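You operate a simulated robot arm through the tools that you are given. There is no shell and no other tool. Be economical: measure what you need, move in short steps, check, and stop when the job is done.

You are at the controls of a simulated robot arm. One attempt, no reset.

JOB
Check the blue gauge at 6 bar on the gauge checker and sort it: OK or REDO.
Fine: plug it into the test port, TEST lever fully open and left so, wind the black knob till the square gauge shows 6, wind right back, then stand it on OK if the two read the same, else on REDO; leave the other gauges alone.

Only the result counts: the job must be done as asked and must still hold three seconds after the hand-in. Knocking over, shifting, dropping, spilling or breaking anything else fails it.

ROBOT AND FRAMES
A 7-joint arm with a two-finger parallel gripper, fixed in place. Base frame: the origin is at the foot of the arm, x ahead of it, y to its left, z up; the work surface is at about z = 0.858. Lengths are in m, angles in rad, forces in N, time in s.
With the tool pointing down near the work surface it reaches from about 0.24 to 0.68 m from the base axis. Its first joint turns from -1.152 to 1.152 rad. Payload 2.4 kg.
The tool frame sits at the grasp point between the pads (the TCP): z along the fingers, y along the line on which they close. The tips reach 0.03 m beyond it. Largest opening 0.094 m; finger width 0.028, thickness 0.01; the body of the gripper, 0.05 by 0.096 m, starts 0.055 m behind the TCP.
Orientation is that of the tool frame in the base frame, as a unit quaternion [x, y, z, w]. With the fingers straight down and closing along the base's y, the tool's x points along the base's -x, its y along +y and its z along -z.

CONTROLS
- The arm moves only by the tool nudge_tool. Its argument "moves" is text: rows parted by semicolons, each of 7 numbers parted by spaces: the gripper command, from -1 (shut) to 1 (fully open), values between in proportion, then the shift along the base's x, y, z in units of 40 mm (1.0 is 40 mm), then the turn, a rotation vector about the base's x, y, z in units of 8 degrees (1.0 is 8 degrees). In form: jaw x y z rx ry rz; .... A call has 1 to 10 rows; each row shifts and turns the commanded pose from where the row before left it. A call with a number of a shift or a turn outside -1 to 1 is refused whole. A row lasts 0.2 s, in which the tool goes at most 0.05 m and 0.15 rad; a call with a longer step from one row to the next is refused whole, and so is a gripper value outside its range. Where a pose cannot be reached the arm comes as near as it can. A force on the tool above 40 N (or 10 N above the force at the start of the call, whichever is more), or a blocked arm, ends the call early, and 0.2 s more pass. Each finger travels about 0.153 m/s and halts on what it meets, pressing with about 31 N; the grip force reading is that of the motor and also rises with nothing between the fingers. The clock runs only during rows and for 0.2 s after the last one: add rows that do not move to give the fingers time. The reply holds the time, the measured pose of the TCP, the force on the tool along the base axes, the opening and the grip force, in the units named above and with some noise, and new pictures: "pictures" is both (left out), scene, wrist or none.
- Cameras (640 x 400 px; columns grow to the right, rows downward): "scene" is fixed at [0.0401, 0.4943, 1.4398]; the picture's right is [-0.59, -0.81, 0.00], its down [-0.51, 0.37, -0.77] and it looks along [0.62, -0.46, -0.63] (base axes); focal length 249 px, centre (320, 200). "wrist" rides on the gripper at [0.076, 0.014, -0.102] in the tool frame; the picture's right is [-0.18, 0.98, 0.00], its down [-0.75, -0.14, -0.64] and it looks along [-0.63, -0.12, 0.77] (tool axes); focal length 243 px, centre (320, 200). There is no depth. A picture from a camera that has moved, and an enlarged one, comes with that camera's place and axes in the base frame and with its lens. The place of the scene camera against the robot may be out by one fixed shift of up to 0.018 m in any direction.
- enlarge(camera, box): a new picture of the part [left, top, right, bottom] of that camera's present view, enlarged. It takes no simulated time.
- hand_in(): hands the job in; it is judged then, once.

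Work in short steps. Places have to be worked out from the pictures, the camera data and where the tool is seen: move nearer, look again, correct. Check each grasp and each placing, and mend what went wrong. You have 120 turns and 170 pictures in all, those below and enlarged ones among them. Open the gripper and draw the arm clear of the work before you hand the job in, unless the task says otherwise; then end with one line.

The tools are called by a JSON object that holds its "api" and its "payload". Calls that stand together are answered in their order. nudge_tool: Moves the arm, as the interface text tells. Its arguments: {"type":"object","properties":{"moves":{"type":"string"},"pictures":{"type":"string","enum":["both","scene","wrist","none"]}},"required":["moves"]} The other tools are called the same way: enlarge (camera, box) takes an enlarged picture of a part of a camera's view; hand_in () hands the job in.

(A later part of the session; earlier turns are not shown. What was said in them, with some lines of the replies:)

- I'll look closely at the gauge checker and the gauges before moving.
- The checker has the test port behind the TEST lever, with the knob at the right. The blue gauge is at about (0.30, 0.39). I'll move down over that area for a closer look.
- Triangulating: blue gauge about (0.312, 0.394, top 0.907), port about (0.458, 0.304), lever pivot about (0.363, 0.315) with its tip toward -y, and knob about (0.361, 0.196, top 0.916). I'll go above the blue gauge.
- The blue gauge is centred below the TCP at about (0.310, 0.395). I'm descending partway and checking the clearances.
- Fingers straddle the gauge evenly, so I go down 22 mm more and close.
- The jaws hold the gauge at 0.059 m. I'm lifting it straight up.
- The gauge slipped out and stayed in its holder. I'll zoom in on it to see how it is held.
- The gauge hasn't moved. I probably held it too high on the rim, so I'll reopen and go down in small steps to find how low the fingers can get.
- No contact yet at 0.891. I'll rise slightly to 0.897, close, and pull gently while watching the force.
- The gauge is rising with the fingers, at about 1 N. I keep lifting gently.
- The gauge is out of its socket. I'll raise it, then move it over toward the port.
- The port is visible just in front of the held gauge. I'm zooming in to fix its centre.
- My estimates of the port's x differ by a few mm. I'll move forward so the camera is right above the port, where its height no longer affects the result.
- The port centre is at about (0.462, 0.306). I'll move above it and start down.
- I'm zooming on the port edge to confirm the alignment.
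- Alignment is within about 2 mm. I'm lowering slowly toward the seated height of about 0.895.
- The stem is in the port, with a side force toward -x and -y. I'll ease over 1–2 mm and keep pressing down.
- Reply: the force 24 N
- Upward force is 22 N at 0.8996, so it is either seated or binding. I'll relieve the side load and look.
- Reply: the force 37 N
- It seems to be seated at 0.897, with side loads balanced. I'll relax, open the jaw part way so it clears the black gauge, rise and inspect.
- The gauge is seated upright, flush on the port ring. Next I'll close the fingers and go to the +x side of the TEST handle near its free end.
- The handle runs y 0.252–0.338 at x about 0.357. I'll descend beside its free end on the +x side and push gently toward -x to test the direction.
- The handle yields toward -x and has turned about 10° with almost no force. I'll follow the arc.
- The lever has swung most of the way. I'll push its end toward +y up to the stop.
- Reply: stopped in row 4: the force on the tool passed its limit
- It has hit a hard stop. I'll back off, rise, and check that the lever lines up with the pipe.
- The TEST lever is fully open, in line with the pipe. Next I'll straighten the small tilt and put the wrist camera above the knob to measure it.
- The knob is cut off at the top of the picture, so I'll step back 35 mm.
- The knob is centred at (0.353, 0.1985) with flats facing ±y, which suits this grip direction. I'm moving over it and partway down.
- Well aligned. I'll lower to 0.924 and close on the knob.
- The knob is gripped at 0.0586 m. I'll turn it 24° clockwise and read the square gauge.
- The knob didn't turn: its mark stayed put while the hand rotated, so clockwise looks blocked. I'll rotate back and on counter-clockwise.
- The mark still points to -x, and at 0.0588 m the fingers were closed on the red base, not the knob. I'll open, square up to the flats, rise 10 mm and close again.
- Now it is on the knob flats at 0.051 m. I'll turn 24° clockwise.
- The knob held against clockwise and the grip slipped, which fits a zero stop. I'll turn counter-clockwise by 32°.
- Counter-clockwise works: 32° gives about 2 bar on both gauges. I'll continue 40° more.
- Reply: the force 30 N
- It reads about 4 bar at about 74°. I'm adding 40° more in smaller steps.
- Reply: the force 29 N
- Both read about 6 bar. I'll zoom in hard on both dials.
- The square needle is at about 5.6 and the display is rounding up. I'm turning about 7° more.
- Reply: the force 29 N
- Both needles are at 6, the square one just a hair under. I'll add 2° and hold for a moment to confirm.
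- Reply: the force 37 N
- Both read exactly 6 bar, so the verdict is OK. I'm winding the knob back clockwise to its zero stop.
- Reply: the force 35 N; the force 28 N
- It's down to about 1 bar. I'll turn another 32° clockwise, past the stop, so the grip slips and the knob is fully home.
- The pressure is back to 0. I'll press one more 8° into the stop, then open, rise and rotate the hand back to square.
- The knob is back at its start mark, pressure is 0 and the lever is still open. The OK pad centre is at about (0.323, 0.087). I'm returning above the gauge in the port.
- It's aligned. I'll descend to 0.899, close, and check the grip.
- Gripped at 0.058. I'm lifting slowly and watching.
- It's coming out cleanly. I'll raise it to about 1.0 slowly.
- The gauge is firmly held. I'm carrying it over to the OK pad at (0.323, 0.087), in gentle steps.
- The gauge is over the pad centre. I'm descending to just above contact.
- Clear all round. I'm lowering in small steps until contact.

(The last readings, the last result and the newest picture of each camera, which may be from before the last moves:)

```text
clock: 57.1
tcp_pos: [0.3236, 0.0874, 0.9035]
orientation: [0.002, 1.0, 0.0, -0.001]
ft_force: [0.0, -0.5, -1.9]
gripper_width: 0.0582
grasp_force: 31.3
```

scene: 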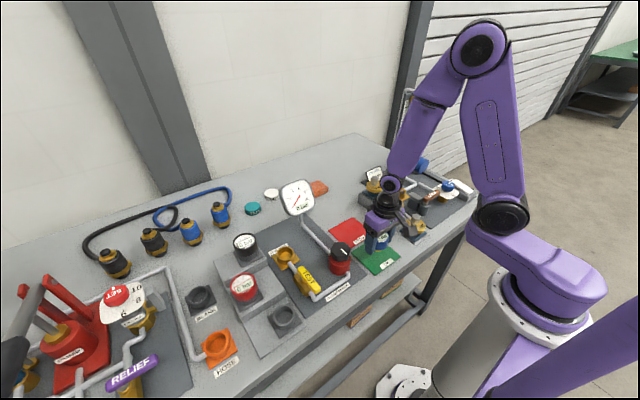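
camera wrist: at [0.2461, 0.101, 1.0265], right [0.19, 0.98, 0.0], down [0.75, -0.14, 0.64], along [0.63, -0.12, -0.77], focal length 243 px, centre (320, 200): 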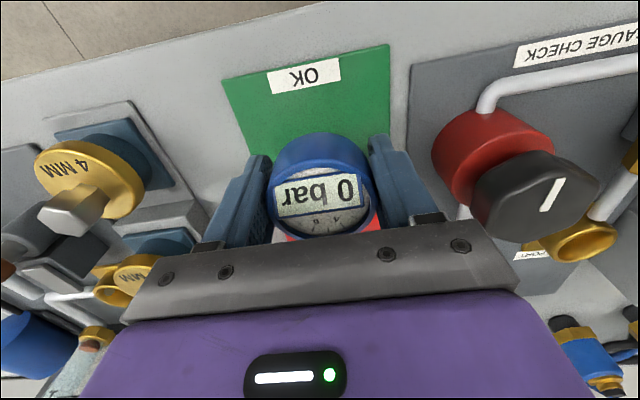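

{"api": "nudge_tool", "payload": {"moves": "-1 0 0 -0.05 0 0 0;-1 0 0 -0.05 0 0 0;-1 0 0 -0.05 0 0 0", "pictures": "wrist"}}

{"api": "enlarge", "payload": {"camera": "scene", "box": [350, 210, 420, 280]}}

```text
clock: 57.9
tcp_pos: [0.3238, 0.0858, 0.8968]
orientation: [0.001, 1.0, -0.001, -0.001]
ft_force: [-0.3, 0.0, -1.9]
gripper_width: 0.0582
grasp_force: 31.4
camera wrist: at [0.2464, 0.1004, 1.0018], right [0.19, 0.98, 0.0], down [0.75, -0.14, 0.64], along [0.63, -0.12, -0.77], focal length 243 px, centre (320, 200)
```

wrist: 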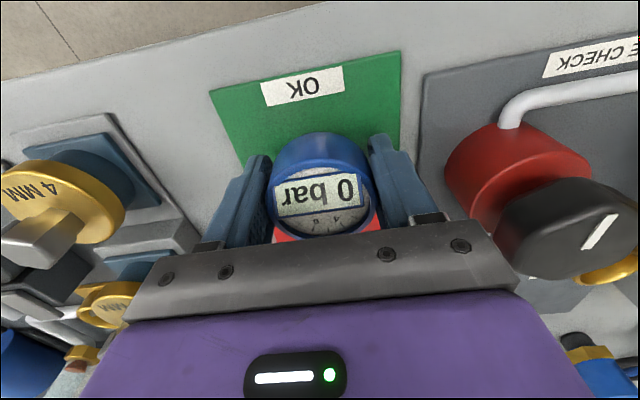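

```text
5.71 times, centred on (385, 245) of scene
camera zoom: at [0.0401, 0.4943, 1.4398], right [-0.59, -0.81, 0.0], down [-0.51, 0.37, -0.77], along [0.62, -0.46, -0.63], focal length 1421 px, centre (-51, -57)
```

zoom: 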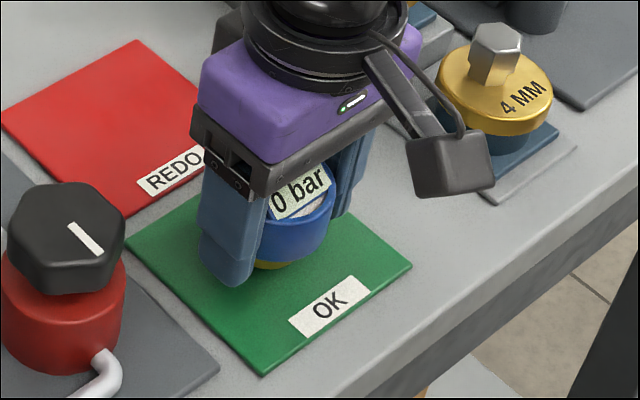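

There is still no contact and the gauge looks a few mm above the pad. I continue in 1–2 mm steps.

{"api": "nudge_tool", "payload": {"moves": "-1 0 0 -0.04 0 0 0;-1 0 0 -0.04 0 0 0;-1 0 0 0 0 0 0", "pictures": "none"}}

{"api": "nudge_tool", "payload": {"moves": "-1 0 0 -0.03 0 0 0;-1 0 0 -0.03 0 0 0;-1 0 0 0 0 0 0", "pictures": "none"}}

```text
clock: 58.7
tcp_pos: [0.3239, 0.0854, 0.8941]
orientation: [0.002, 1.0, 0.001, 0.0]
ft_force: [0.2, 1.0, -1.7]
gripper_width: 0.058
grasp_force: 31.2
```

```text
clock: 59.5
tcp_pos: [0.3241, 0.0852, 0.8928]
orientation: [0.003, 1.0, 0.001, 0.001]
ft_force: [1.9, -4.3, 35.1]
gripper_width: 0.0579
grasp_force: 31.2
```

Firm contact at 0.893. I'll ease off about 1 mm and look before releasing.

{"api": "nudge_tool", "payload": {"moves": "-1 0 0 0.05 0 0 0;-1 0 0 0 0 0 0", "pictures": "none"}}

{"api": "enlarge", "payload": {"camera": "scene", "box": [360, 225, 410, 265]}}

```text
clock: 60.1
tcp_pos: [0.3228, 0.0847, 0.8927]
orientation: [0.002, 1.0, 0.0, 0.0]
ft_force: [0.1, 0.3, -1.3]
gripper_width: 0.058
grasp_force: 30.8
```

```text
10.00 times, centred on (385, 245) of scene
camera zoom: at [0.0401, 0.4943, 1.4398], right [-0.59, -0.81, 0.0], down [-0.51, 0.37, -0.77], along [0.62, -0.46, -0.63], focal length 2487 px, centre (-330, -250)
```

zoom: 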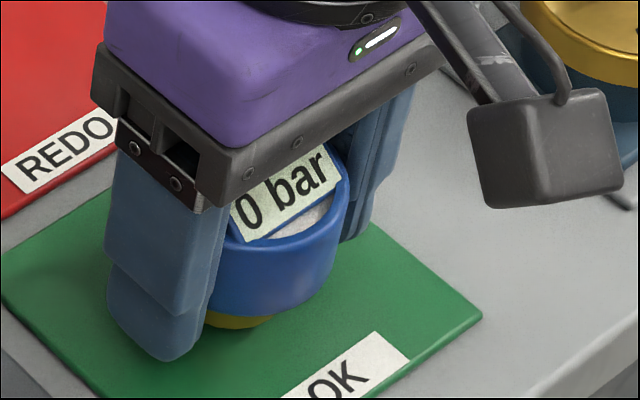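

Stem base and fingertips are both within about a millimetre of the pad. I'll release gently and rise.

{"api": "nudge_tool", "payload": {"moves": "-0.1 0 0 0 0 0 0;0.3 0 0 0 0 0 0;0.7 0 0 0 0 0 0;0.9 0 0 0 0 0 0;0.9 0 0 0.3 0 0 0;0.9 0 0 0.8 0 0 0;0.9 0 0 1 0 0 0;0.9 0 0 1 0 0 0;0.9 0 0 1 0 0 0", "pictures": "both"}}

{"api": "enlarge", "payload": {"camera": "scene", "box": [260, 170, 420, 310]}}

```text
clock: 62.1
tcp_pos: [0.324, 0.0853, 1.0602]
orientation: [0.002, 1.0, 0.001, 0.0]
ft_force: [-0.4, 0.2, 0.4]
gripper_width: 0.0893
grasp_force: 0.0
camera wrist: at [0.246, 0.1008, 1.1639], right [0.19, 0.98, 0.0], down [0.75, -0.14, 0.64], along [0.63, -0.12, -0.77], focal length 243 px, centre (320, 200)
```

scene: 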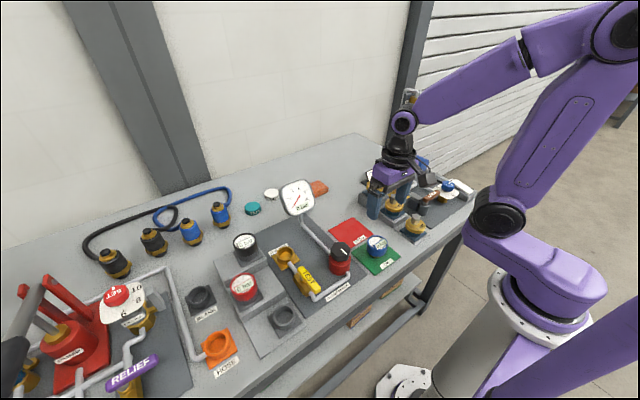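
wrist: 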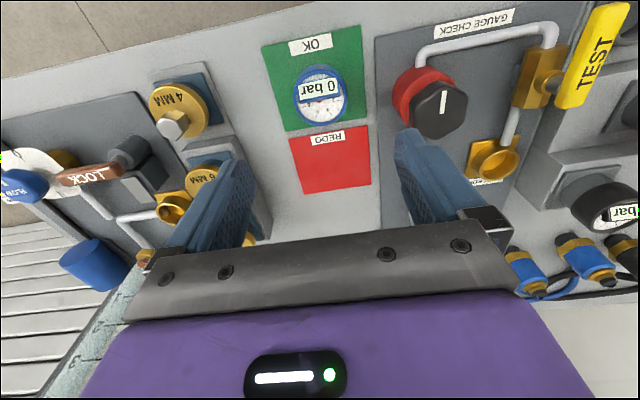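

```text
2.86 times, centred on (340, 240) of scene
camera zoom: at [0.0401, 0.4943, 1.4398], right [-0.59, -0.81, 0.0], down [-0.51, 0.37, -0.77], along [0.62, -0.46, -0.63], focal length 711 px, centre (263, 86)
```

zoom: 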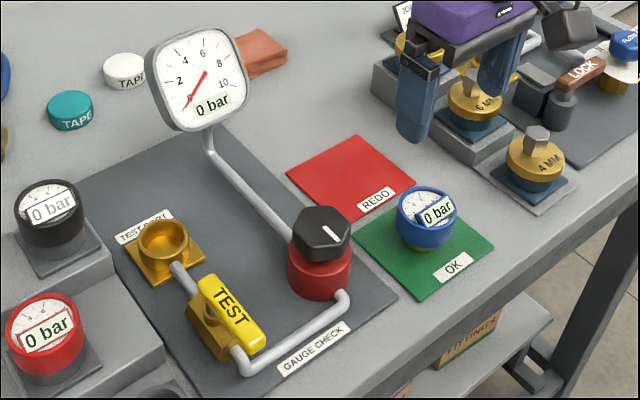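

The gauge stands upright on OK, the lever is open, the knob is at zero and nothing else has moved. I'll draw the arm clear.

{"api": "nudge_tool", "payload": {"moves": "1 0 0 1 0 0 0;1 0 0 1 0 0 0;1 0 0 1 0 0 0;1 0 0 0 0 0 0", "pictures": "scene"}}

```text
clock: 63.1
tcp_pos: [0.3214, 0.0852, 1.1783]
orientation: [0.002, 1.0, 0.0, -0.001]
ft_force: [0.6, -0.7, -1.3]
gripper_width: 0.094
grasp_force: 0.1
```

scene: 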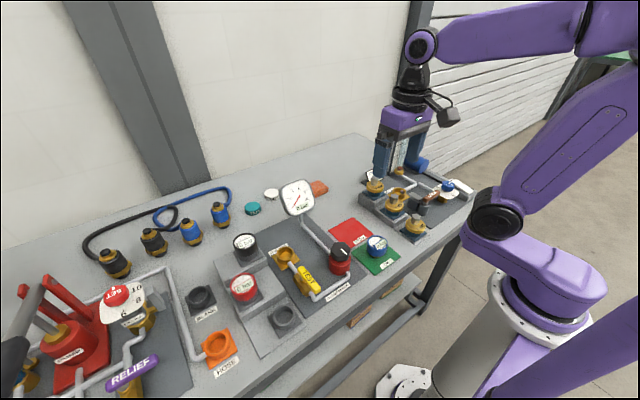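

Everything is in place and the arm is clear, so I'm handing in.

{"api": "hand_in", "payload": {}}

```text
The job is handed in.
```

The blue gauge read 6 bar when the square gauge showed 6, so it's standing on OK, with the TEST lever left open and the knob wound back to zero.
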